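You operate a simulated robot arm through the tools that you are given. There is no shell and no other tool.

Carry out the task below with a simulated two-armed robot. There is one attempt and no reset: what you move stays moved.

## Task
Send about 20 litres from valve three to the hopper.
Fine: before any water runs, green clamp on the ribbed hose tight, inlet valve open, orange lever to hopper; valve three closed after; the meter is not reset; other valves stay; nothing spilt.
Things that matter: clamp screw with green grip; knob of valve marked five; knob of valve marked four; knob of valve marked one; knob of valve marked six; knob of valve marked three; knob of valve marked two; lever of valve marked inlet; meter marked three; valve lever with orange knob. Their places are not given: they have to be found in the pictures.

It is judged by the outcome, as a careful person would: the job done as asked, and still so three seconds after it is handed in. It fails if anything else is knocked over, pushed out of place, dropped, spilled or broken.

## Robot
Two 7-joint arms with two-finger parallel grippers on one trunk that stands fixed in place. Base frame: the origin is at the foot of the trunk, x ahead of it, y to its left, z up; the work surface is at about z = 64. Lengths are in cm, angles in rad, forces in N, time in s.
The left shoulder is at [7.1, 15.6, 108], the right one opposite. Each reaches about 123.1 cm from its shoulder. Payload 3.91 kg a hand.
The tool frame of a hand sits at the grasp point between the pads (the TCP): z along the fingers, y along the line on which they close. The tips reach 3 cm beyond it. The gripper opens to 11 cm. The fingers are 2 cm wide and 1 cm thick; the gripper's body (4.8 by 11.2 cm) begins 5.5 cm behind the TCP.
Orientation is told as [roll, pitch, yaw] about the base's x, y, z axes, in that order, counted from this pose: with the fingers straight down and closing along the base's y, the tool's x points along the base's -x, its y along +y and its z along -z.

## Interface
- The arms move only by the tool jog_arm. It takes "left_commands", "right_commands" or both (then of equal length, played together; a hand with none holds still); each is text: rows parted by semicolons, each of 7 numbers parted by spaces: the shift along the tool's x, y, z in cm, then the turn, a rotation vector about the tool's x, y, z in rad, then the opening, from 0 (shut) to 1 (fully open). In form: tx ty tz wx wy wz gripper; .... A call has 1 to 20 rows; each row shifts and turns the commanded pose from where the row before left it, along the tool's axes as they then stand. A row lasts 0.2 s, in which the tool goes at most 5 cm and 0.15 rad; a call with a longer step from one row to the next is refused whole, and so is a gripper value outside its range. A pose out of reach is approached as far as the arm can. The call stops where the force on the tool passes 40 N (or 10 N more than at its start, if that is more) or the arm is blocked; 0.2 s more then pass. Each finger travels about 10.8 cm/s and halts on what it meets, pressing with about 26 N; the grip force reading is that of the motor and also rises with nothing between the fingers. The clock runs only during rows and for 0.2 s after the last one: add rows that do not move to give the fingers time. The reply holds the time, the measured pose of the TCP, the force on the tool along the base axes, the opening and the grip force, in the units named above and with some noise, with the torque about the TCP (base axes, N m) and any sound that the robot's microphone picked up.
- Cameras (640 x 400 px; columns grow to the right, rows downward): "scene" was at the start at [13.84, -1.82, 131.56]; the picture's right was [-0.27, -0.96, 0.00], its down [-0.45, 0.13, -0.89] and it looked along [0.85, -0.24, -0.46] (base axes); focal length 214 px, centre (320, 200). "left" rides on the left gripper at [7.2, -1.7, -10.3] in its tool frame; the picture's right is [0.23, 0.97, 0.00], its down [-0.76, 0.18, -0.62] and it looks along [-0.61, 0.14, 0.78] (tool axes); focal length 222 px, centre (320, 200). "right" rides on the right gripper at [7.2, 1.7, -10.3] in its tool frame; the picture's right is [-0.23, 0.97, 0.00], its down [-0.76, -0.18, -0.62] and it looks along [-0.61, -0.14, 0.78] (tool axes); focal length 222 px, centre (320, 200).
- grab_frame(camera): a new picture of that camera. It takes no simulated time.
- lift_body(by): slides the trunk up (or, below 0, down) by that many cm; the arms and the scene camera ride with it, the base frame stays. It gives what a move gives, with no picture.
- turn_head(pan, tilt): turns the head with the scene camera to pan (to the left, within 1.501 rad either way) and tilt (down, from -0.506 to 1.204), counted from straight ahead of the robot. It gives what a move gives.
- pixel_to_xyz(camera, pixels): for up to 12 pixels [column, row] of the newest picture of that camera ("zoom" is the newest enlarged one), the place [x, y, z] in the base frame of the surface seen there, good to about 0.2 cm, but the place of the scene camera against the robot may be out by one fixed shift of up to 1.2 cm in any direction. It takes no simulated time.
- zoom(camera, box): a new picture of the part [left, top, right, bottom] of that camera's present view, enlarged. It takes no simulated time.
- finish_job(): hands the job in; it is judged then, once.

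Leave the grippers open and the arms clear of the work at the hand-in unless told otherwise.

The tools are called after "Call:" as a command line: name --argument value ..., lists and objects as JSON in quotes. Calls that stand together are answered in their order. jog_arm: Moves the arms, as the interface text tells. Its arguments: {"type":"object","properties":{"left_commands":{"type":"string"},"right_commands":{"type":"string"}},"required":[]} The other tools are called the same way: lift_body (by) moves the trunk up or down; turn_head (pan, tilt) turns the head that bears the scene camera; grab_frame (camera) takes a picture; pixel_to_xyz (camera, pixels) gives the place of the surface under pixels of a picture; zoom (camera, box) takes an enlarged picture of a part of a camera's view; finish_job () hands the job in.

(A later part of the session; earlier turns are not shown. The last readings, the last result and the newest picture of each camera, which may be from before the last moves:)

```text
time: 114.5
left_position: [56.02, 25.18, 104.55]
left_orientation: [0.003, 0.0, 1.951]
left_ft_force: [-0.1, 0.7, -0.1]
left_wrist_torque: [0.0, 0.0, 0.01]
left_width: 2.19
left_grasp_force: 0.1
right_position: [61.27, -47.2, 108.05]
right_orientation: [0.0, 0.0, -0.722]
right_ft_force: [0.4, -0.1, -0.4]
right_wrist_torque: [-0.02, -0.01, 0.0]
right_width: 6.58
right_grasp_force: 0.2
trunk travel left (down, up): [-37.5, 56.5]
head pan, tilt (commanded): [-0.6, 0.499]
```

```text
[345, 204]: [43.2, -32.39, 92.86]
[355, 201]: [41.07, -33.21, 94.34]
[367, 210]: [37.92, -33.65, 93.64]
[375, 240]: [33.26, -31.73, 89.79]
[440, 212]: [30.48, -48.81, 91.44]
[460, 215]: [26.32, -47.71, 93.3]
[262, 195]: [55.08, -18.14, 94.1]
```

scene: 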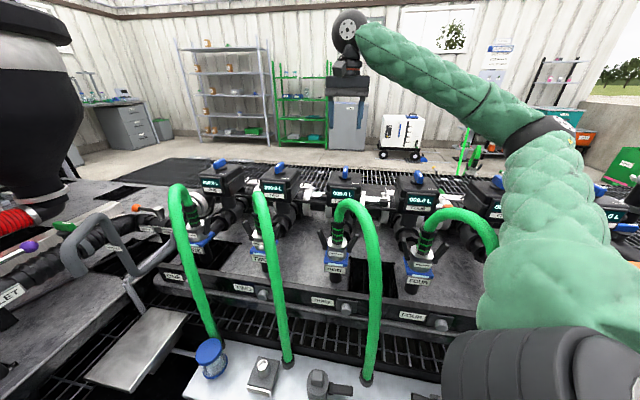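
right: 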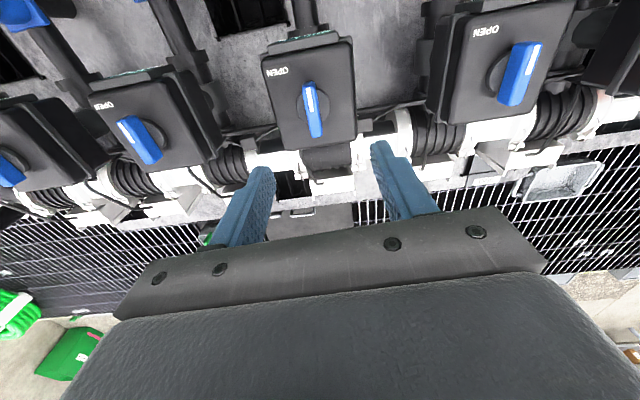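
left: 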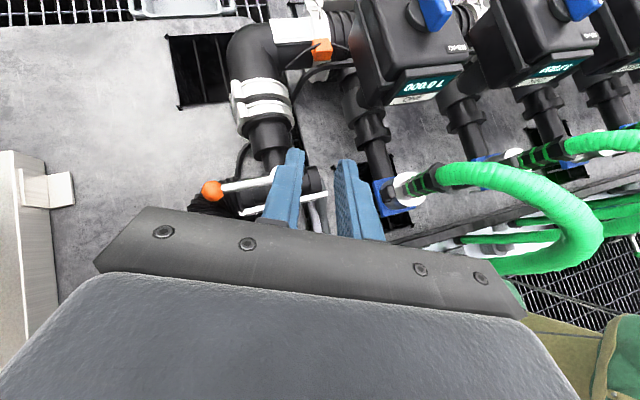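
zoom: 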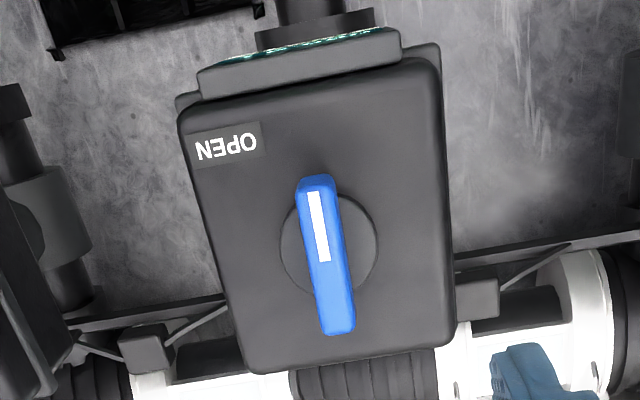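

Hose THREE's loop is 18 cm away and below z=95. I'll align the hand (small shift and turn) and descend to z≈97.

Call:
jog_arm --right_commands "0.04 -0.83 0 0 0 0.07 0.5; 0 0 3.7 0 0 0 0.45; 0 0 3.7 0 0 0 0.45; 0 0 3.6 0 0 0 0.45; 0 0 0 0 0 0 0.45"

Call:
grab_frame --camera "right"

Call:
zoom --camera "right" --box '[240, 60, 400, 220]'

```text
time: 115.7
left_position: [55.47, 26.03, 105.14]
left_orientation: [-0.001, 0.01, 1.95]
left_ft_force: [-0.1, -0.4, 0.4]
left_wrist_torque: [0.01, -0.02, 0.01]
left_width: 2.22
left_grasp_force: 0.0
right_position: [59.86, -47.1, 98.67]
right_orientation: [0.001, -0.017, -0.793]
right_ft_force: [0.0, -0.6, -0.4]
right_wrist_torque: [0.0, -0.03, 0.0]
right_width: 4.93
right_grasp_force: 0.0
trunk travel left (down, up): [-37.5, 56.5]
head pan, tilt (commanded): [-0.6, 0.499]
```

```text
taken
```

right: 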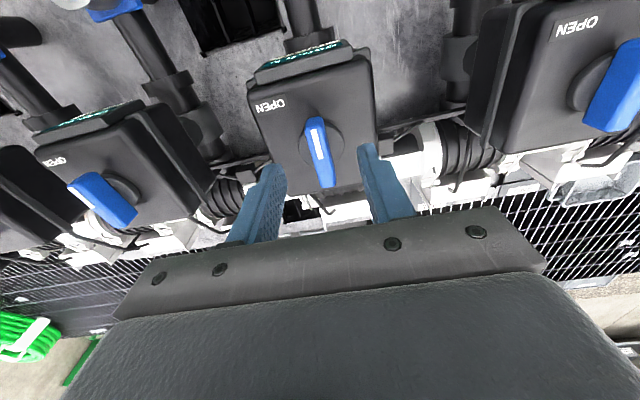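

```text
2.50 times, centred on (320, 140) of right
```

zoom: 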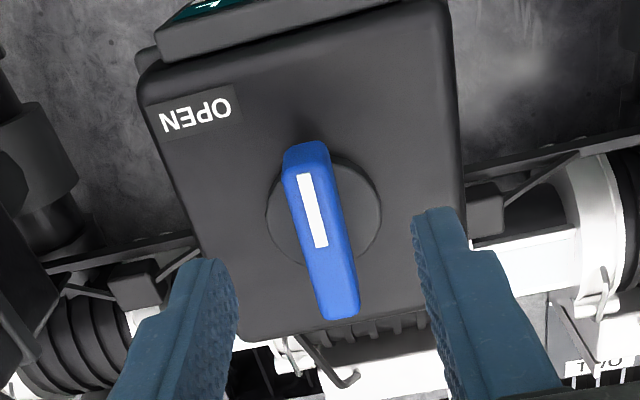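

Both hands are off their commanded places by a centimetre or so, so the two arms may be touching. I'll look at the scene.

Call:
grab_frame --camera "scene"

Call:
jog_arm --right_commands "0 0 -0.5 0 0 0 0.45; 0 0 0 0 0 0 0.45"

```text
taken
```

scene: 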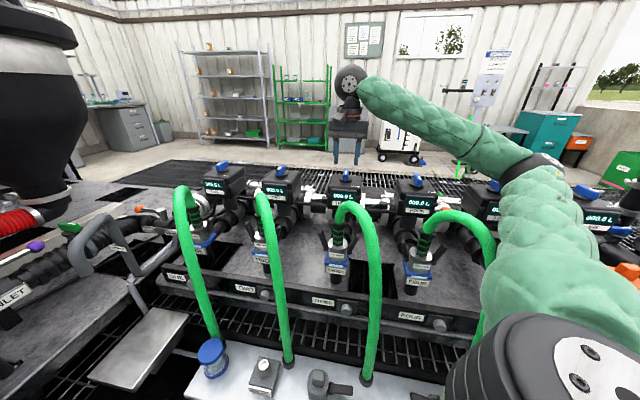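

```text
time: 116.3
left_position: [55.28, 26.2, 105.23]
left_orientation: [-0.002, 0.011, 1.948]
left_ft_force: [-0.3, 0.0, -1.0]
left_wrist_torque: [-0.04, -0.02, -0.03]
left_width: 2.18
left_grasp_force: 0.0
right_position: [59.54, -47.13, 99.43]
right_orientation: [0.001, -0.017, -0.797]
right_ft_force: [-0.3, 0.1, 0.0]
right_wrist_torque: [0.03, 0.03, -0.01]
right_width: 4.98
right_grasp_force: 0.1
trunk travel left (down, up): [-37.5, 56.5]
head pan, tilt (commanded): [-0.6, 0.499]
```

The left hand is drifting too. I'll look down in front of the body to see whether the arms touch each other.

Call:
turn_head --pan -0.2 --tilt 1.2

Call:
grab_frame --camera "scene"

Call:
turn_head --pan 0.5 --tilt 0.9

Call:
grab_frame --camera "scene"

```text
time: 117.3
left_position: [55.13, 26.07, 105.12]
left_orientation: [0.001, 0.013, 1.948]
left_ft_force: [0.0, -0.6, -0.3]
left_wrist_torque: [0.04, 0.02, -0.02]
left_width: 2.21
left_grasp_force: 0.0
right_position: [59.73, -47.08, 99.23]
right_orientation: [0.003, -0.017, -0.795]
right_ft_force: [-0.6, 0.2, -0.2]
right_wrist_torque: [0.0, -0.05, -0.04]
right_width: 4.94
right_grasp_force: 0.0
trunk travel left (down, up): [-37.5, 56.5]
head pan, tilt (commanded): [-0.201, 1.201]
```

```text
taken
```

scene: 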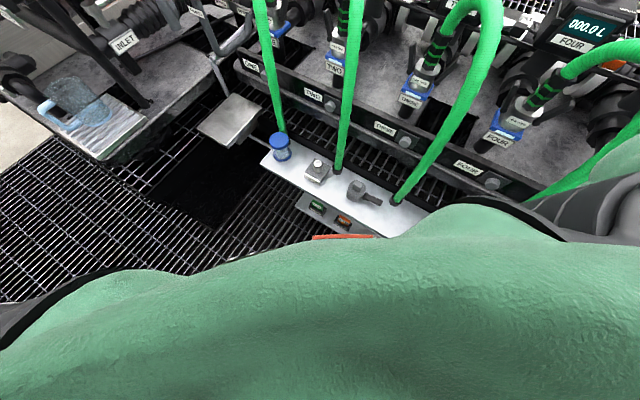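

```text
time: 118.4
left_position: [55.14, 26.09, 105.12]
left_orientation: [-0.002, 0.013, 1.949]
left_ft_force: [1.1, -1.6, 1.1]
left_wrist_torque: [0.13, 0.06, 0.03]
left_width: 2.2
left_grasp_force: 0.2
right_position: [59.82, -47.16, 99.17]
right_orientation: [0.002, -0.017, -0.794]
right_ft_force: [-0.5, 0.0, -0.2]
right_wrist_torque: [-0.01, -0.04, 0.0]
right_width: 4.95
right_grasp_force: 0.0
trunk travel left (down, up): [-37.5, 56.5]
head pan, tilt (commanded): [0.499, 0.901]
```

```text
taken
```

scene: 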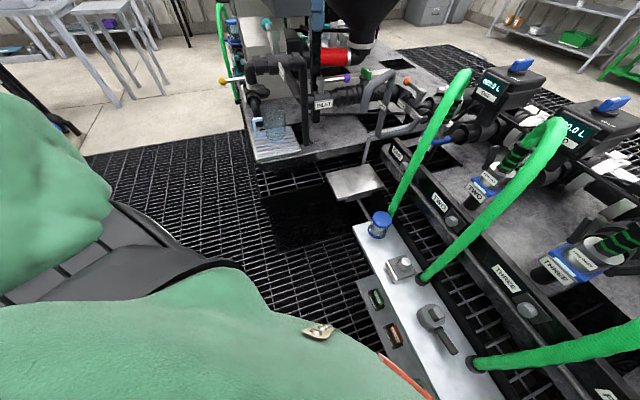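

I'll look to the right at the right arm's elbow and what's beneath it.

Call:
turn_head --pan -1.1 --tilt 0.6

Call:
grab_frame --camera "scene"

Call:
turn_head --pan -1.5 --tilt 0.9

Call:
grab_frame --camera "scene"

```text
time: 120.1
left_position: [55.03, 26.18, 105.2]
left_orientation: [-0.004, 0.012, 1.951]
left_ft_force: [1.5, -2.0, 0.9]
left_wrist_torque: [0.1, 0.05, -0.03]
left_width: 2.23
left_grasp_force: 0.0
right_position: [59.67, -47.1, 99.24]
right_orientation: [0.003, -0.016, -0.791]
right_ft_force: [-0.2, 0.5, 1.6]
right_wrist_torque: [-0.01, -0.09, 0.01]
right_width: 4.97
right_grasp_force: 0.1
trunk travel left (down, up): [-37.5, 56.5]
head pan, tilt (commanded): [-1.1, 0.6]
```

```text
taken
```

scene: 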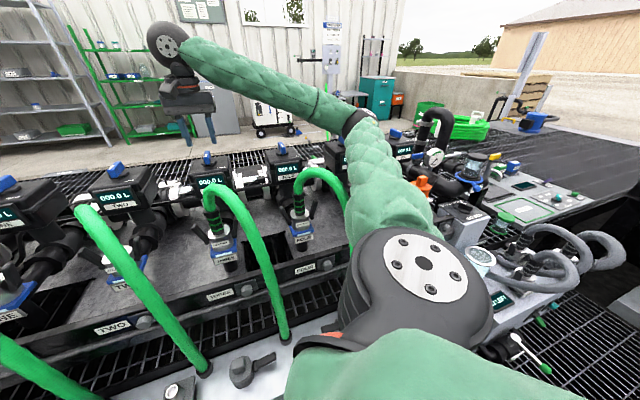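

```text
time: 121.0
left_position: [55.03, 26.11, 105.11]
left_orientation: [-0.004, 0.014, 1.951]
left_ft_force: [0.2, -0.8, 0.4]
left_wrist_torque: [0.08, 0.03, -0.02]
left_width: 2.16
left_grasp_force: 0.1
right_position: [59.53, -47.06, 99.06]
right_orientation: [0.004, -0.017, -0.791]
right_ft_force: [0.0, 0.1, 0.5]
right_wrist_torque: [-0.02, -0.04, 0.0]
right_width: 4.94
right_grasp_force: 0.2
trunk travel left (down, up): [-37.5, 56.5]
head pan, tilt (commanded): [-1.499, 0.901]
```

```text
taken
```

scene: 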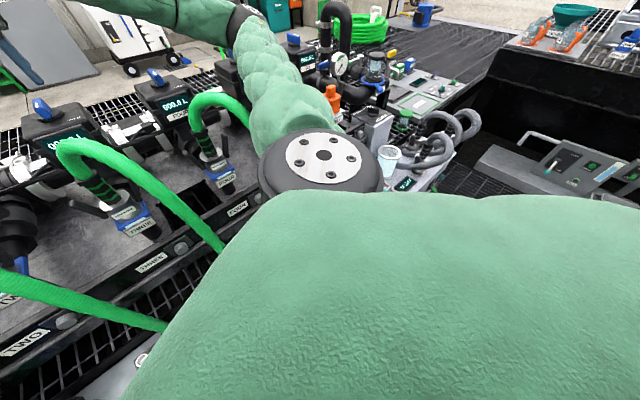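

The right upper arm, with the shoulder now low, appears to lie over hose FOUR. I'll raise the trunk 12 cm to free it.

Call:
lift_body --by 12

Call:
grab_frame --camera "scene"

Call:
turn_head --pan -1.1 --tilt 0.7

Call:
grab_frame --camera "scene"

```text
time: 122.5
left_position: [56.27, 25.19, 116.62]
left_orientation: [0.003, -0.003, 1.951]
left_ft_force: [-0.3, 0.0, 0.3]
left_wrist_torque: [-0.01, -0.03, -0.02]
left_width: 2.18
left_grasp_force: 0.1
right_position: [60.72, -47.91, 109.48]
right_orientation: [-0.003, 0.002, -0.791]
right_ft_force: [-0.1, -0.5, 0.6]
right_wrist_torque: [-0.03, 0.04, 0.03]
right_width: 4.95
right_grasp_force: 0.0
trunk travel left (down, up): [-49.5, 44.5]
head pan, tilt (commanded): [-1.499, 0.901]
```

```text
taken
```

scene: 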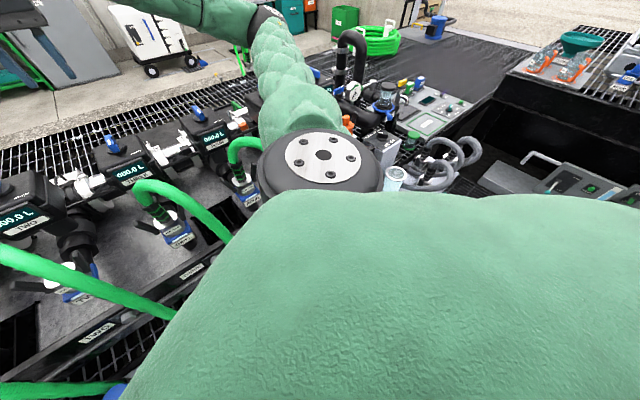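

```text
time: 123.3
left_position: [55.93, 25.11, 116.61]
left_orientation: [0.001, -0.003, 1.951]
left_ft_force: [-0.5, 0.7, 0.0]
left_wrist_torque: [-0.02, 0.01, -0.03]
left_width: 2.22
left_grasp_force: 0.1
right_position: [60.57, -47.91, 109.48]
right_orientation: [0.0, -0.001, -0.793]
right_ft_force: [0.3, -0.2, -0.1]
right_wrist_torque: [0.02, -0.04, 0.0]
right_width: 4.94
right_grasp_force: 0.0
trunk travel left (down, up): [-49.5, 44.5]
head pan, tilt (commanded): [-1.1, 0.7]
```

```text
taken
```

scene: 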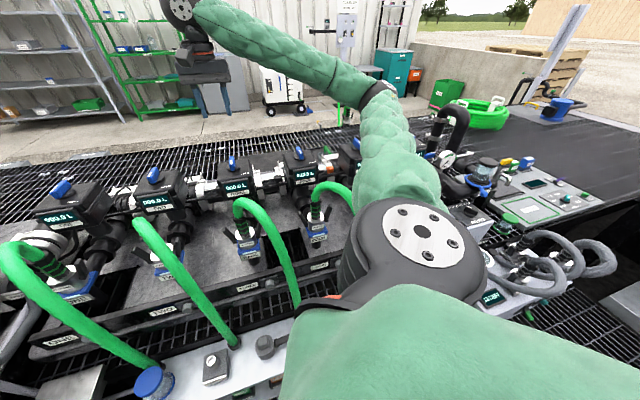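

Both arms returned to their commanded places, so the contact is gone. I'll check hose FOUR and the knobs of FOUR, FIVE and SIX for any change.

Call:
zoom --camera "scene" --box '[220, 110, 480, 300]'

Call:
grab_frame --camera "right"

Call:
zoom --camera "right" --box '[0, 0, 320, 250]'

```text
2.11 times, centred on (350, 205) of scene
```

zoom: 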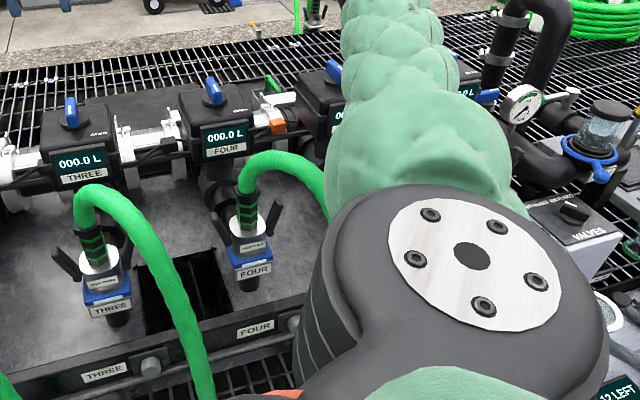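

```text
taken
```

right: 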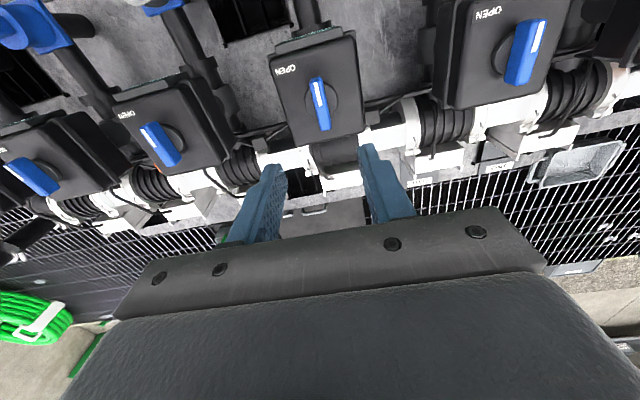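

```text
1.60 times, centred on (160, 125) of right
```

zoom: 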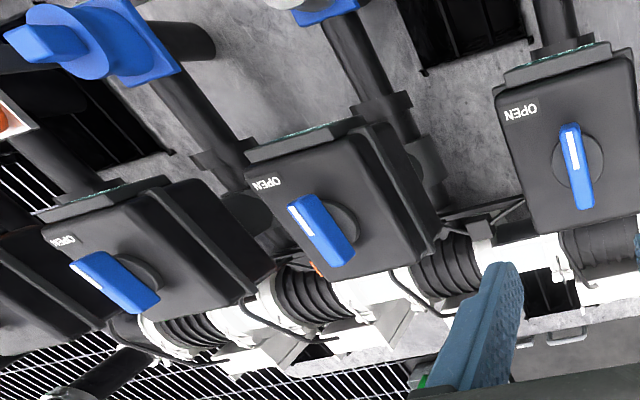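

I'll measure the bars of FOUR and FIVE in base coordinates to make sure they're still at −45° like THREE.

Call:
pixel_to_xyz --camera "zoom" --pixels '[[300, 208], [342, 258], [90, 265], [145, 303], [570, 130], [583, 205], [22, 45], [80, 50]]'

Call:
pixel_to_xyz --camera "scene" --pixels '[[336, 187], [345, 190], [350, 200], [356, 215], [345, 140], [295, 155]]'

```text
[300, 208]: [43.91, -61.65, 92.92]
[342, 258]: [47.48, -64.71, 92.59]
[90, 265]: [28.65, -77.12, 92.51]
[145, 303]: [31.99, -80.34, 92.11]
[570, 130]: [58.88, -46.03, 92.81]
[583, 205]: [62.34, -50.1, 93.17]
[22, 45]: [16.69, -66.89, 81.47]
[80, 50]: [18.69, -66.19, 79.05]
```

```text
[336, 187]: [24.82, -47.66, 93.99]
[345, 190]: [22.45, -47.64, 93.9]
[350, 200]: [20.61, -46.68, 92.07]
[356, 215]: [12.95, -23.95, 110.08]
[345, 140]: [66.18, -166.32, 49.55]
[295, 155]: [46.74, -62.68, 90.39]
```

FOUR and FIVE are still at about −45°, and hose FOUR is where it was. The hand is now well centred over THREE's knob (bar centre at about (320,105)). I'll descend 11.5 cm and check that nothing touches.

Call:
jog_arm --right_commands "0 0 3.8 0 0 0 0.45; 0 0 3.8 0 0 0 0.45; 0 0 3.8 0 0 0 0.45; 0 0 0 0 0 0 0.45"

Call:
grab_frame --camera "right"

Call:
zoom --camera "right" --box '[240, 60, 400, 220]'

Call:
grab_frame --camera "scene"

```text
time: 124.3
left_position: [56.14, 25.15, 116.7]
left_orientation: [0.002, -0.004, 1.952]
left_ft_force: [-0.1, 0.0, 0.0]
left_wrist_torque: [0.01, 0.03, -0.01]
left_width: 2.19
left_grasp_force: 0.0
right_position: [60.5, -47.72, 98.42]
right_orientation: [0.002, -0.001, -0.791]
right_ft_force: [-0.5, 0.7, 0.0]
right_wrist_torque: [0.0, -0.01, 0.0]
right_width: 4.96
right_grasp_force: 0.1
trunk travel left (down, up): [-49.5, 44.5]
head pan, tilt (commanded): [-1.1, 0.7]
```

```text
taken
```

right: 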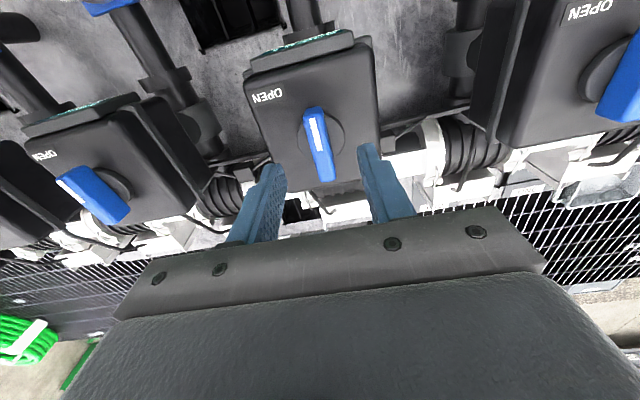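

```text
2.50 times, centred on (320, 140) of right
```

zoom: 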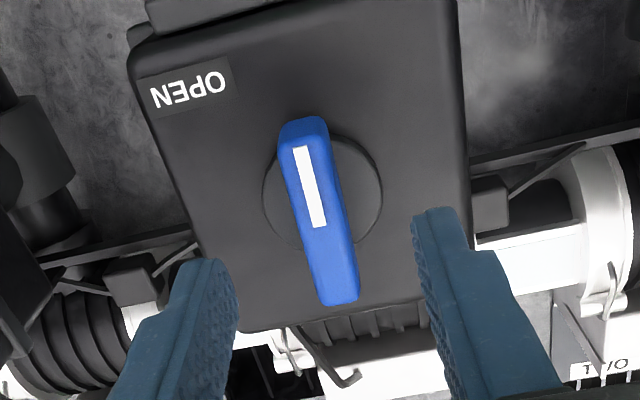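

```text
taken
```

scene: 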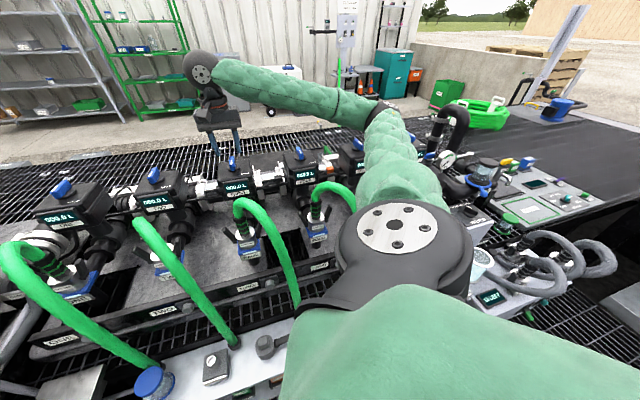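

The hand is centred and aligned with the bar. I'll descend 4.3 cm (tips to about z=91.1) and close on the knob without turning.

Call:
jog_arm --right_commands "0 0 2.2 0 0 0 0.45; 0 0 2.1 0 0 0 0.4; 0 0 0 0 0 0 0.3; 0 0 0 0 0 0 0.15; 0 0 0 0 0 0 0; 0 0 0 0 0 0 0; 0 0 0 0 0 0 0"

Call:
zoom --camera "right" --box '[240, 60, 400, 220]'

Call:
zoom --camera "scene" --box '[180, 130, 300, 230]'

```text
time: 125.9
left_position: [56.31, 25.31, 116.53]
left_orientation: [0.005, 0.0, 1.952]
left_ft_force: [-1.1, 0.6, 0.5]
left_wrist_torque: [0.03, 0.0, 0.01]
left_width: 2.19
left_grasp_force: 0.0
right_position: [60.59, -47.96, 94.11]
right_orientation: [0.0, 0.0, -0.791]
right_ft_force: [31.0, 19.9, 3.6]
right_wrist_torque: [0.28, -1.03, 0.53]
right_width: 1.48
right_grasp_force: 45.0
trunk travel left (down, up): [-49.5, 44.5]
head pan, tilt (commanded): [-1.1, 0.7]
```

```text
2.50 times, centred on (320, 140) of right
```

zoom: 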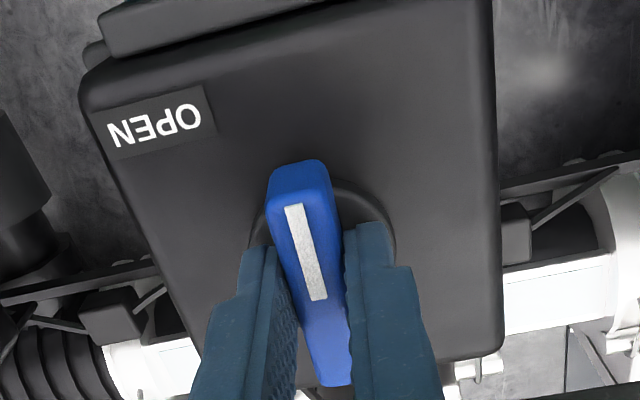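

```text
4.00 times, centred on (240, 180) of scene
```

zoom: 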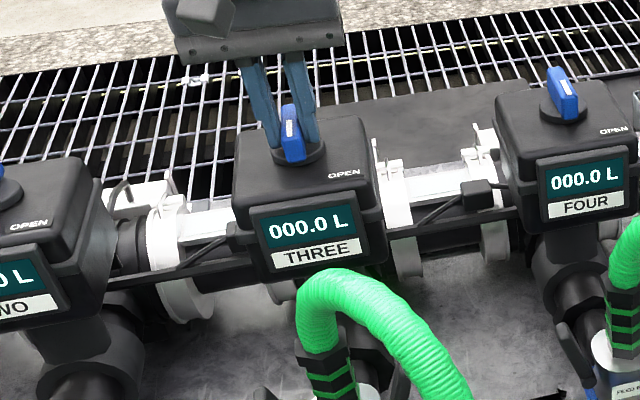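

The knob is gripped, the meter still reads 000.0 L and is readable from here. A side force of 37 N shows I'm off-centre along the closing line, so I'll shift +0.2 cm in tool y.

Call:
jog_arm --right_commands "0 0.2 0 0 0 0 0; 0 0 0 0 0 0 0"

```text
time: 126.5
left_position: [56.04, 25.15, 116.48]
left_orientation: [0.003, -0.002, 1.949]
left_ft_force: [-1.0, 0.1, 0.3]
left_wrist_torque: [0.0, 0.01, 0.0]
left_width: 2.19
left_grasp_force: 0.1
right_position: [60.52, -47.92, 94.06]
right_orientation: [-0.001, 0.0, -0.793]
right_ft_force: [19.0, 2.1, 14.7]
right_wrist_torque: [0.7, 0.23, 0.69]
right_width: 1.47
right_grasp_force: 45.0
trunk travel left (down, up): [-49.5, 44.5]
head pan, tilt (commanded): [-1.1, 0.7]
```

Better. I'll shift a bit more, then begin turning counter-clockwise in small steps, reading the meter after each.

Call:
jog_arm --right_commands "-0.08 0.1 -0.04 0 0 0 0; 0 0 0 0 0 -0.08 0; 0 0 0 0 0 0 0"

Call:
zoom --camera "scene" --box '[180, 130, 300, 230]'

```text
time: 127.3
left_position: [55.82, 25.13, 116.71]
left_orientation: [0.0, -0.001, 1.951]
left_ft_force: [-0.3, 0.3, 0.0]
left_wrist_torque: [-0.01, 0.01, 0.04]
left_width: 2.21
left_grasp_force: 0.1
right_position: [60.63, -47.92, 94.15]
right_orientation: [0.0, 0.0, -0.712]
right_ft_force: [-9.4, -15.7, 22.1]
right_wrist_torque: [0.33, 0.99, -0.04]
right_width: 1.5
right_grasp_force: 45.2
trunk travel left (down, up): [-49.5, 44.5]
head pan, tilt (commanded): [-1.1, 0.7]
```

```text
4.00 times, centred on (240, 180) of scene
```

zoom: 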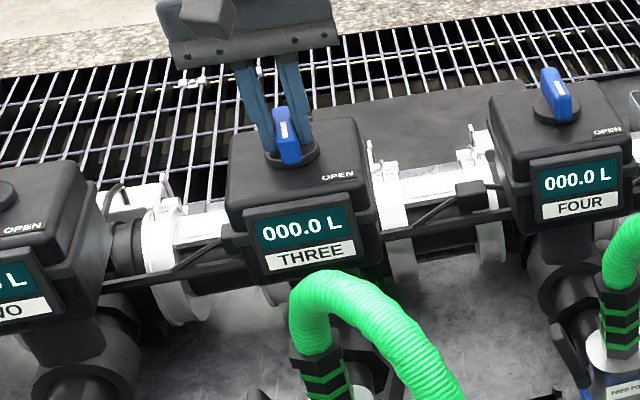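

The meter is still at 000.0. I'll ease up 0.12 cm, since the fingers are pressed upward by 22 N, and turn another 0.2 rad.

Call:
jog_arm --right_commands "0 -0.08 -0.12 0 0 0 0; 0 0 0 0 0 -0.1 0; 0 0 0 0 0 -0.1 0; 0 0 0 0 0 0 0"

Call:
zoom --camera "scene" --box '[180, 130, 300, 230]'

```text
time: 128.3
left_position: [55.84, 25.05, 116.75]
left_orientation: [-0.003, -0.001, 1.951]
left_ft_force: [0.4, 0.5, 0.1]
left_wrist_torque: [0.03, 0.0, 0.02]
left_width: 2.19
left_grasp_force: 0.1
right_position: [60.56, -48.01, 94.15]
right_orientation: [-0.001, 0.002, -0.513]
right_ft_force: [-9.3, -20.1, 13.6]
right_wrist_torque: [-0.93, -0.22, -0.08]
right_width: 1.52
right_grasp_force: 45.4
trunk travel left (down, up): [-49.5, 44.5]
head pan, tilt (commanded): [-1.1, 0.7]
```

```text
4.00 times, centred on (240, 180) of scene
```

zoom: 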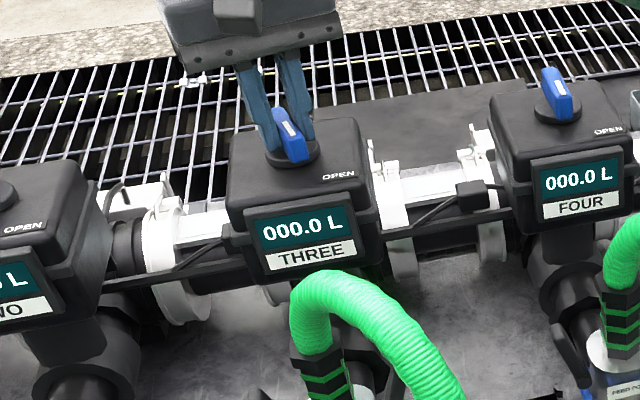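

The knob is turning with the hand (0.28 rad so far) and the meter is at 000.0. I'll shift −0.12 in tool y to relieve the side force and turn another 0.2 rad.

Call:
jog_arm --right_commands "0 -0.12 -0.05 0 0 0 0; 0 0 0 0 0 -0.1 0; 0 0 0 0 0 -0.1 0; 0 0 0 0 0 0 0"

Call:
zoom --camera "scene" --box '[180, 130, 300, 230]'

```text
time: 129.1
left_position: [56.04, 25.24, 116.74]
left_orientation: [0.002, 0.001, 1.95]
left_ft_force: [0.1, 0.2, -0.3]
left_wrist_torque: [0.03, -0.01, -0.01]
left_width: 2.22
left_grasp_force: 0.1
right_position: [60.64, -47.95, 94.13]
right_orientation: [0.001, 0.001, -0.352]
right_ft_force: [-0.7, 4.7, -7.2]
right_wrist_torque: [0.57, 1.11, 0.0]
right_width: 1.51
right_grasp_force: 45.5
trunk travel left (down, up): [-49.5, 44.5]
head pan, tilt (commanded): [-1.1, 0.7]
stopped in row 3 (right hand): the force on the tool passed its limit at 53 N (the readings are from after the stop); the commanded pose is now the measured one
```

```text
4.00 times, centred on (240, 180) of scene
```

zoom: 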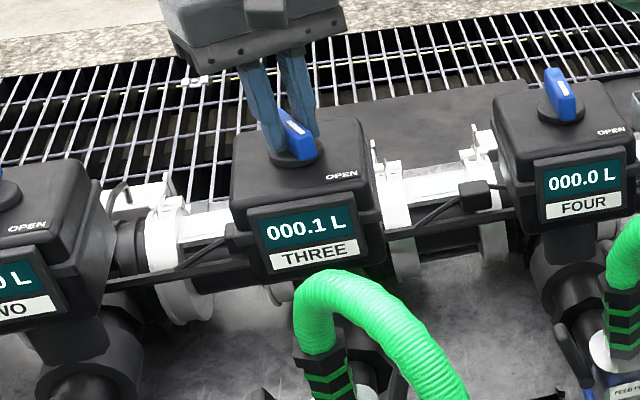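

Flow has begun: the meter reads 000.1 L. I'll hold for 1 s to measure the flow rate at this opening.

Call:
jog_arm --right_commands "0 0 0 0 0 0 0; 0 0 0 0 0 0 0; 0 0 0 0 0 0 0; 0 0 0 0 0 0 0; 0 0 0 0 0 0 0"

Call:
zoom --camera "scene" --box '[180, 130, 300, 230]'

```text
time: 130.3
left_position: [56.0, 25.21, 116.55]
left_orientation: [0.002, 0.0, 1.951]
left_ft_force: [-0.8, -0.2, 0.9]
left_wrist_torque: [-0.04, -0.03, -0.02]
left_width: 2.2
left_grasp_force: 0.1
right_position: [60.68, -48.03, 94.17]
right_orientation: [0.0, -0.001, -0.354]
right_ft_force: [1.6, -4.4, -10.9]
right_wrist_torque: [0.16, 0.41, -0.02]
right_width: 1.5
right_grasp_force: 45.1
trunk travel left (down, up): [-49.5, 44.5]
head pan, tilt (commanded): [-1.1, 0.7]
```

```text
4.00 times, centred on (240, 180) of scene
```

zoom: 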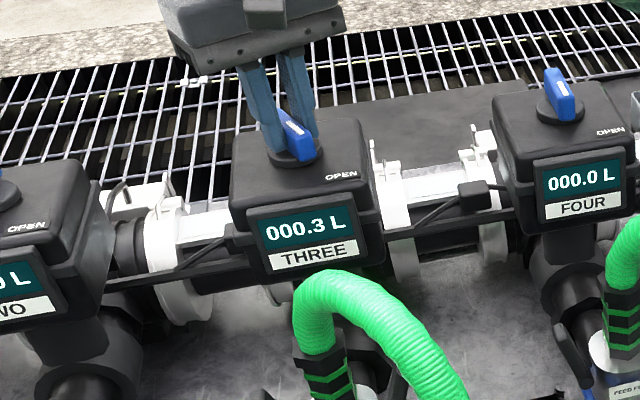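

The rate is about 0.17 L/s. With the flow this low, I'll look at the hose, orange valve and floor for any leak.

Call:
turn_head --pan 0.1 --tilt 0.6

Call:
grab_frame --camera "scene"

Call:
zoom --camera "scene" --box '[180, 100, 440, 270]'

```text
time: 131.7
left_position: [56.08, 25.37, 116.59]
left_orientation: [0.004, -0.001, 1.951]
left_ft_force: [-0.4, 0.0, -0.5]
left_wrist_torque: [0.0, -0.02, 0.01]
left_width: 2.18
left_grasp_force: 0.0
right_position: [60.57, -48.03, 94.07]
right_orientation: [0.0, -0.001, -0.354]
right_ft_force: [13.8, -17.1, -0.8]
right_wrist_torque: [0.14, 0.75, -0.03]
right_width: 1.49
right_grasp_force: 44.6
trunk travel left (down, up): [-49.5, 44.5]
head pan, tilt (commanded): [0.099, 0.6]
```

```text
taken
```

scene: 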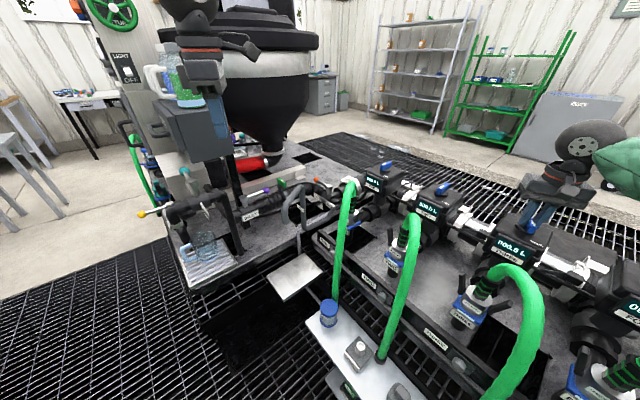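

```text
2.35 times, centred on (310, 185) of scene
```

zoom: 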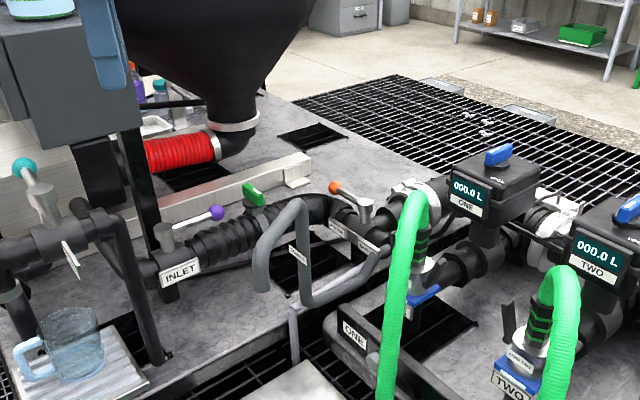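

No leak is visible, and meter THREE is readable from here at (512,247), about 0.5 L. I'll open a bit more (0.2 rad) for a faster flow.

Call:
jog_arm --right_commands "-0.1 -0.06 0 0 0 0 0; 0 0 0 0 0 -0.07 0; 0 0 0 0 0 -0.07 0; 0 0 0 0 0 -0.07 0; 0 0 0 0 0 0 0"

Call:
zoom --camera "scene" --box '[460, 180, 600, 290]'

```text
time: 132.1
left_position: [56.06, 25.58, 116.47]
left_orientation: [0.005, 0.0, 1.952]
left_ft_force: [0.6, -0.4, -0.3]
left_wrist_torque: [0.0, 0.0, -0.01]
left_width: 2.23
left_grasp_force: 0.1
right_position: [60.56, -47.98, 94.16]
right_orientation: [-0.001, -0.001, -0.353]
right_ft_force: [5.7, 8.3, -13.2]
right_wrist_torque: [0.74, 1.09, 0.04]
right_width: 1.51
right_grasp_force: 44.7
trunk travel left (down, up): [-49.5, 44.5]
head pan, tilt (commanded): [0.099, 0.6]
stopped in row 2 (right hand): the force on the tool passed its limit at 49 N (the readings are from after the stop); the commanded pose is now the measured one
```

```text
3.64 times, centred on (530, 235) of scene
```

zoom: 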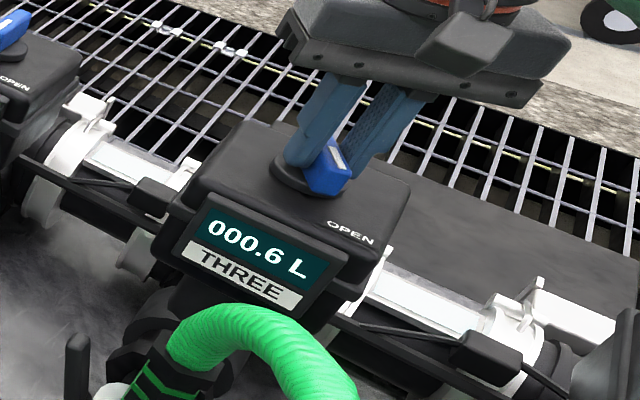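

Force spikes show my grip is about 0.5 cm off the knob's axis along the bar. I'll loosen the fingers, shift −0.5 cm in tool x, and grip again. The flow is slow meanwhile.

Call:
jog_arm --right_commands "0 0 0 0 0 0 0.25; 0 0 0 0 0 0 0.25; -0.5 0 0 0 0 0 0.25; 0 0 0 0 0 0 0.15; 0 0 0 0 0 0 0; 0 0 0 0 0 0 0"

Call:
zoom --camera "scene" --box '[460, 180, 600, 290]'

Call:
zoom --camera "right" --box '[240, 60, 400, 220]'

```text
time: 133.2
left_position: [55.74, 25.67, 116.56]
left_orientation: [0.003, 0.004, 1.951]
left_ft_force: [0.5, -0.5, 0.0]
left_wrist_torque: [-0.01, -0.01, 0.02]
left_width: 2.2
left_grasp_force: 0.1
right_position: [60.78, -48.1, 94.76]
right_orientation: [0.003, -0.01, -0.354]
right_ft_force: [18.3, 48.8, -0.7]
right_wrist_torque: [1.18, 0.12, 0.03]
right_width: 1.61
right_grasp_force: 25.9
trunk travel left (down, up): [-49.5, 44.5]
head pan, tilt (commanded): [0.099, 0.6]
stopped in row 5 (right hand): the force on the tool passed its limit at 55 N (the readings are from after the stop); the commanded pose is now the measured one
```

```text
3.64 times, centred on (530, 235) of scene
```

zoom: 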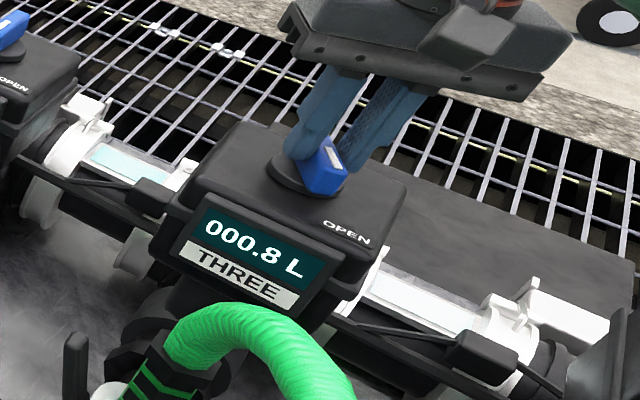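

```text
2.50 times, centred on (320, 140) of right
```

zoom: 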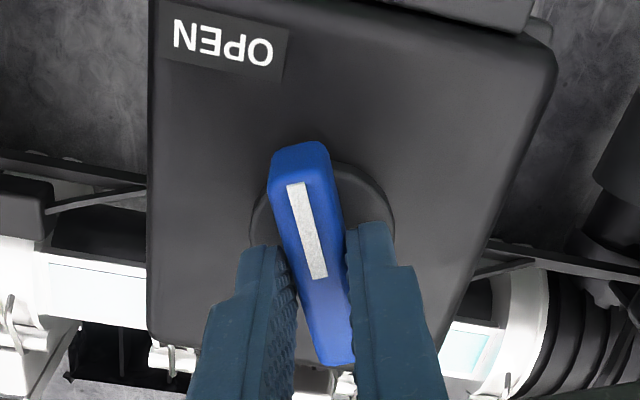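

The closing stopped on a side force (about 50 N toward +tool y), and the hand rode up to z=94.76. I'll shift +0.25 in tool y with the fingers loosened slightly, then close again.

Call:
jog_arm --right_commands "0 0 0 0 0 0 0.22; 0 0.25 0.4 0 0 0 0.22; 0 0 0 0 0 0 0.22"

Call:
zoom --camera "right" --box '[240, 60, 400, 220]'

Call:
zoom --camera "scene" --box '[460, 180, 600, 290]'

```text
time: 134.1
left_position: [55.63, 25.84, 116.84]
left_orientation: [0.001, 0.004, 1.954]
left_ft_force: [0.1, 0.1, -0.6]
left_wrist_torque: [0.01, -0.01, -0.02]
left_width: 2.21
left_grasp_force: 0.1
right_position: [60.86, -48.27, 94.64]
right_orientation: [-0.004, -0.01, -0.361]
right_ft_force: [0.1, 0.6, 1.3]
right_wrist_torque: [0.01, -0.04, 0.04]
right_width: 2.44
right_grasp_force: 0.0
trunk travel left (down, up): [-49.5, 44.5]
head pan, tilt (commanded): [0.099, 0.6]
```

```text
2.50 times, centred on (320, 140) of right
```

zoom: 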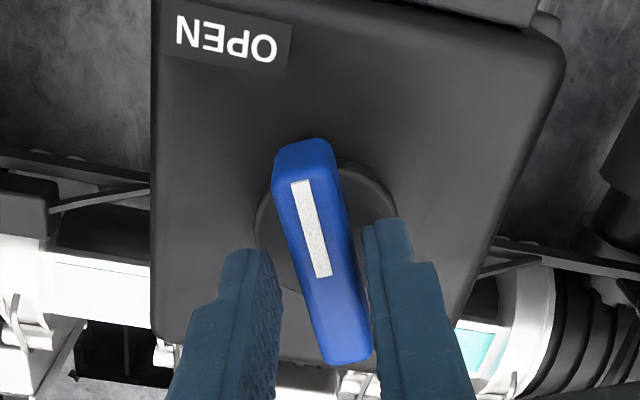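

```text
3.64 times, centred on (530, 235) of scene
```

zoom: 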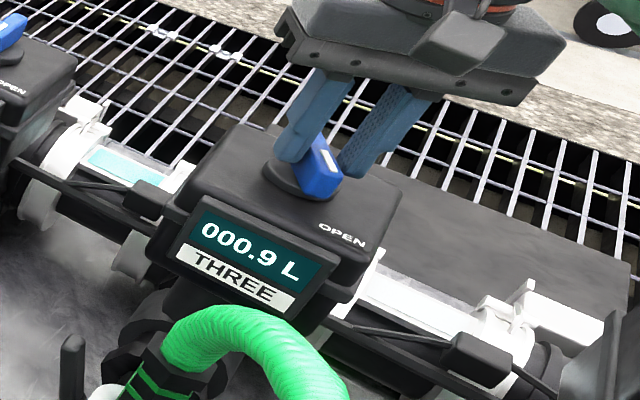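

The arm isn't tracking well and the trunk seems pushed again, so the right upper arm may be touching hose FOUR or a meter. I'll look right, while the flow is still slow.

Call:
turn_head --pan -1.0 --tilt 0.75

Call:
grab_frame --camera "scene"

Call:
zoom --camera "scene" --box '[260, 90, 500, 300]'

```text
time: 135.4
left_position: [55.77, 25.74, 116.8]
left_orientation: [0.001, 0.004, 1.952]
left_ft_force: [1.0, -0.6, 0.0]
left_wrist_torque: [0.01, -0.02, -0.02]
left_width: 2.2
left_grasp_force: 0.1
right_position: [60.75, -48.31, 94.52]
right_orientation: [-0.003, -0.007, -0.36]
right_ft_force: [-0.5, 0.0, 0.0]
right_wrist_torque: [0.03, 0.01, 0.03]
right_width: 2.44
right_grasp_force: 0.1
trunk travel left (down, up): [-49.5, 44.5]
head pan, tilt (commanded): [-1.0, 0.75]
```

```text
taken
```

scene: 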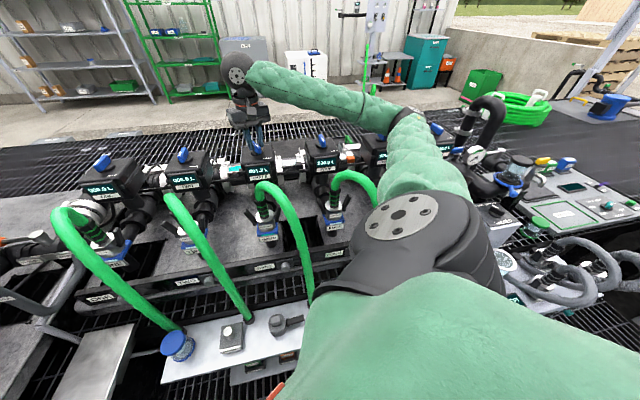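

```text
1.90 times, centred on (380, 195) of scene
```

zoom: 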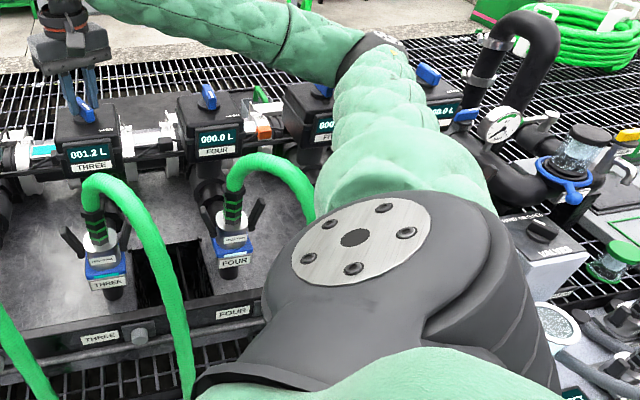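

Meter THREE reads 1.2 L. I'll measure whether the upper arm is down on hose FOUR (zoom around (320,200)).

Call:
pixel_to_xyz --camera "zoom" --pixels '[[300, 180], [312, 200], [330, 190], [325, 170], [340, 210], [345, 120], [350, 90], [400, 60], [300, 90], [430, 75]]'

```text
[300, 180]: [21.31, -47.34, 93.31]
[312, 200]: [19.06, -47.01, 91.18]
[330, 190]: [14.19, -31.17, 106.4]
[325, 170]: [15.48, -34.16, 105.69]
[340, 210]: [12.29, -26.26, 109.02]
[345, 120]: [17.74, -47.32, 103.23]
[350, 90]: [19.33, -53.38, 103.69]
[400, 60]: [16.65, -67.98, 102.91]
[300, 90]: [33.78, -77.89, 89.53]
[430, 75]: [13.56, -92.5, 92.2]
```

The upper arm's underside is roughly at the top of hose FOUR (z≈94). I'll lift the trunk 10 cm, which takes the open hand straight up off the knob, and then bring the hand back down.

Call:
lift_body --by 10

Call:
zoom --camera "scene" --box '[200, 90, 500, 300]'

Call:
grab_frame --camera "right"

Call:
zoom --camera "right" --box '[240, 60, 400, 220]'

```text
time: 136.7
left_position: [56.02, 25.23, 126.59]
left_orientation: [0.001, -0.001, 1.951]
left_ft_force: [0.1, -0.3, 0.3]
left_wrist_torque: [-0.03, 0.01, 0.03]
left_width: 2.18
left_grasp_force: 0.0
right_position: [61.09, -48.28, 103.62]
right_orientation: [0.003, 0.001, -0.355]
right_ft_force: [-0.1, -0.1, -0.1]
right_wrist_torque: [0.05, -0.03, -0.01]
right_width: 2.42
right_grasp_force: 0.1
trunk travel left (down, up): [-59.5, 34.5]
head pan, tilt (commanded): [-1.0, 0.75]
```

```text
1.90 times, centred on (350, 195) of scene
```

zoom: 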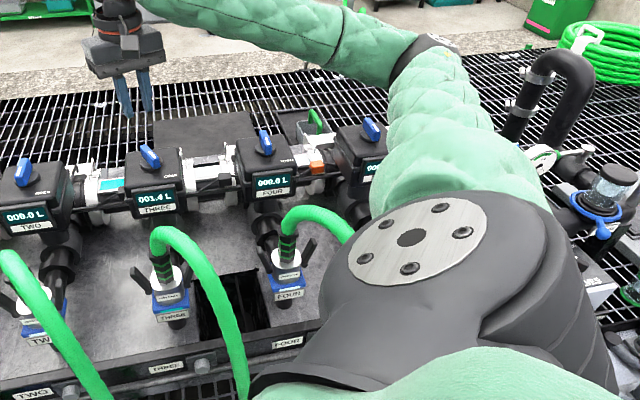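

```text
taken
```

right: 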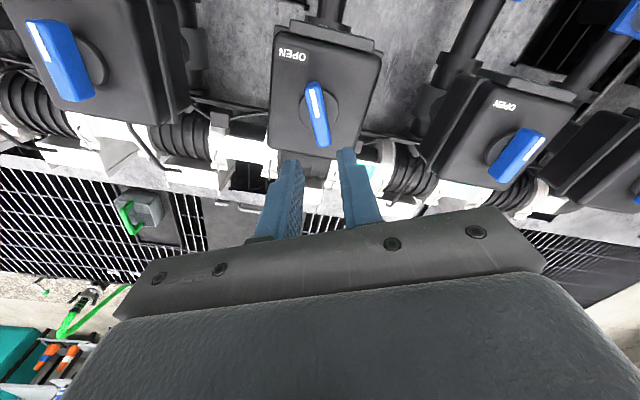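

```text
2.50 times, centred on (320, 140) of right
```

zoom: 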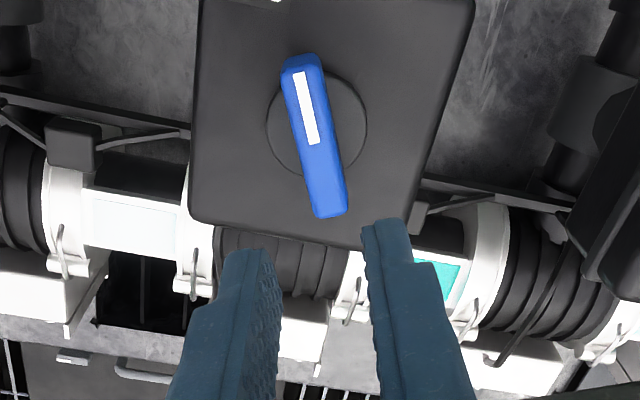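

The left arm is back to its place, so the contact is gone. Meter THREE reads 1.4 L. In the right view, the hand is 0.66 cm off the axis along the bar. I'll correct that and descend over the knob with the fingers open about 4 cm.

Call:
jog_arm --right_commands "0.33 -0.05 3 0 0 0 0.4; 0.33 -0.05 3 0 0 0 0.4; 0 0 0 0 0 0 0.4"

Call:
grab_frame --camera "right"

Call:
zoom --camera "right" --box '[240, 60, 400, 220]'

Call:
zoom --camera "scene" --box '[200, 90, 360, 230]'

```text
time: 137.5
left_position: [55.99, 25.29, 126.64]
left_orientation: [0.003, -0.001, 1.953]
left_ft_force: [0.1, -0.1, -0.2]
left_wrist_torque: [0.0, 0.0, -0.02]
left_width: 2.2
left_grasp_force: 0.1
right_position: [60.57, -47.99, 97.69]
right_orientation: [0.005, -0.002, -0.355]
right_ft_force: [0.4, -0.7, 0.3]
right_wrist_torque: [-0.01, 0.01, 0.03]
right_width: 4.39
right_grasp_force: 0.2
trunk travel left (down, up): [-59.5, 34.5]
head pan, tilt (commanded): [-1.0, 0.75]
```

```text
taken
```

right: 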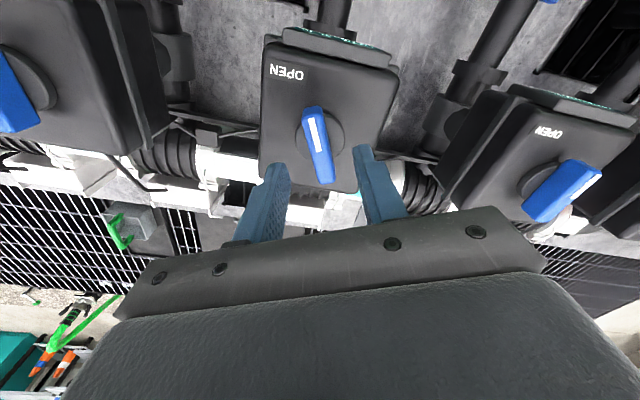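

```text
2.50 times, centred on (320, 140) of right
```

zoom: 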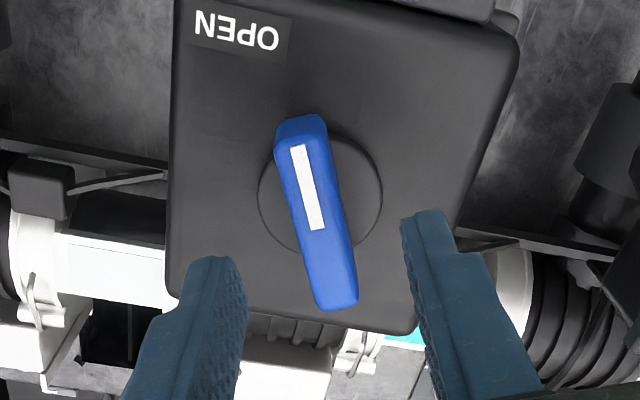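

```text
2.86 times, centred on (280, 160) of scene
```

zoom: 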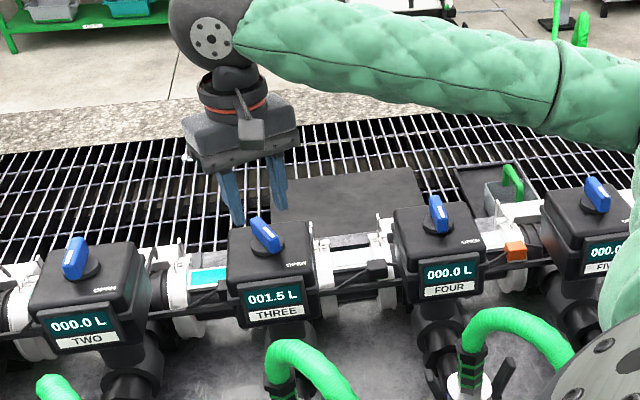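

There's 0.25 cm still to go along the bar. I'll correct it, descend 3.5 cm and close.

Call:
jog_arm --right_commands "0.25 0 1.8 0 0 0 0.4; 0 0 1.7 0 0 0 0.3; 0 0 0 0 0 0 0.18; 0 0 0 0 0 0 0; 0 0 0 0 0 0 0; 0 0 0 0 0 0 0"

Call:
zoom --camera "scene" --box '[200, 90, 360, 230]'

```text
time: 138.9
left_position: [56.13, 25.15, 126.72]
left_orientation: [0.001, -0.001, 1.951]
left_ft_force: [1.0, 0.6, -0.7]
left_wrist_torque: [0.0, 0.03, 0.02]
left_width: 2.19
left_grasp_force: 0.1
right_position: [60.28, -47.95, 94.27]
right_orientation: [0.002, 0.0, -0.351]
right_ft_force: [-3.2, -11.5, -2.1]
right_wrist_torque: [-1.14, -1.05, -0.06]
right_width: 1.5
right_grasp_force: 44.9
trunk travel left (down, up): [-59.5, 34.5]
head pan, tilt (commanded): [-1.0, 0.75]
```

```text
2.86 times, centred on (280, 160) of scene
```

zoom: 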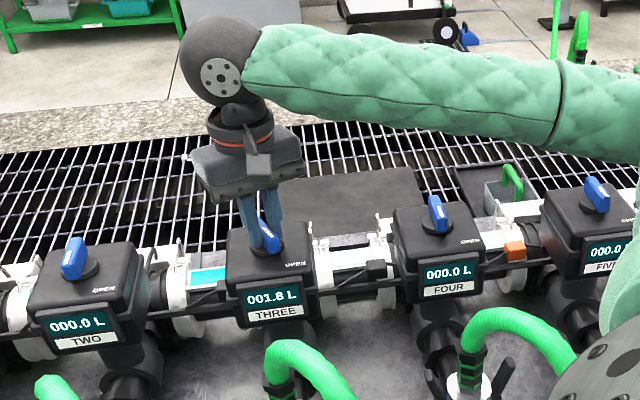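

It's gripped with a small force, and the meter reads 1.8 L. Now I'll turn another 0.2 rad counter-clockwise.

Call:
jog_arm --right_commands "0 -0.06 0 0 0 -0.07 0; 0 0 0 0 0 -0.07 0; 0 0 0 0 0 -0.07 0; 0 0 0 0 0 0 0"

Call:
zoom --camera "scene" --box '[200, 90, 360, 230]'

```text
time: 139.9
left_position: [56.07, 25.24, 126.53]
left_orientation: [0.002, -0.001, 1.954]
left_ft_force: [0.3, 0.0, -0.4]
left_wrist_torque: [0.0, 0.03, 0.01]
left_width: 2.19
left_grasp_force: 0.1
right_position: [60.29, -48.05, 94.22]
right_orientation: [0.003, -0.001, -0.144]
right_ft_force: [5.3, -9.5, -3.0]
right_wrist_torque: [-0.62, -0.1, -0.02]
right_width: 1.5
right_grasp_force: 45.2
trunk travel left (down, up): [-59.5, 34.5]
head pan, tilt (commanded): [-1.0, 0.75]
```

```text
2.86 times, centred on (280, 160) of scene
```

zoom: 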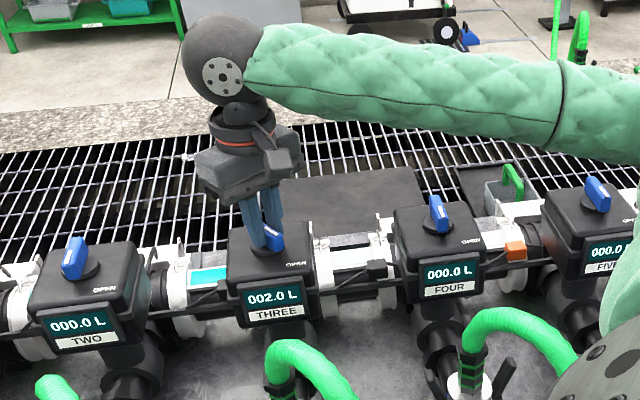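

Smooth. I'll hold 1 s to read the new rate.

Call:
jog_arm --right_commands "0 0 0 0 0 0 0; 0 0 0 0 0 0 0; 0 0 0 0 0 0 0; 0 0 0 0 0 0 0; 0 0 0 0 0 0 0"

Call:
zoom --camera "scene" --box '[200, 90, 360, 230]'

```text
time: 141.1
left_position: [56.08, 25.32, 126.61]
left_orientation: [0.003, -0.002, 1.953]
left_ft_force: [0.2, 0.7, 0.2]
left_wrist_torque: [0.0, 0.02, 0.01]
left_width: 2.18
left_grasp_force: 0.1
right_position: [60.28, -48.06, 94.13]
right_orientation: [0.003, -0.002, -0.141]
right_ft_force: [8.0, -6.2, -5.0]
right_wrist_torque: [-0.61, -0.54, -0.05]
right_width: 1.46
right_grasp_force: 44.8
trunk travel left (down, up): [-59.5, 34.5]
head pan, tilt (commanded): [-1.0, 0.75]
```

```text
2.86 times, centred on (280, 160) of scene
```

zoom: 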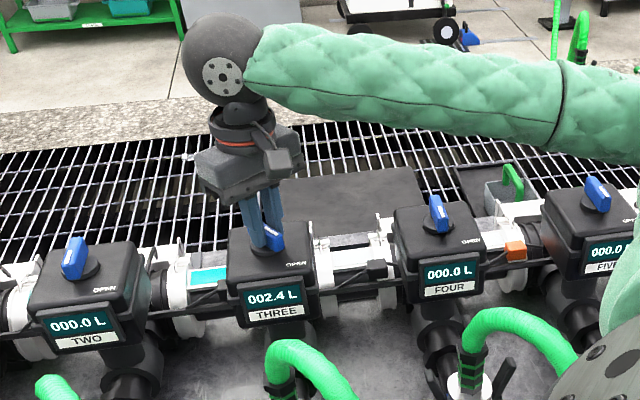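

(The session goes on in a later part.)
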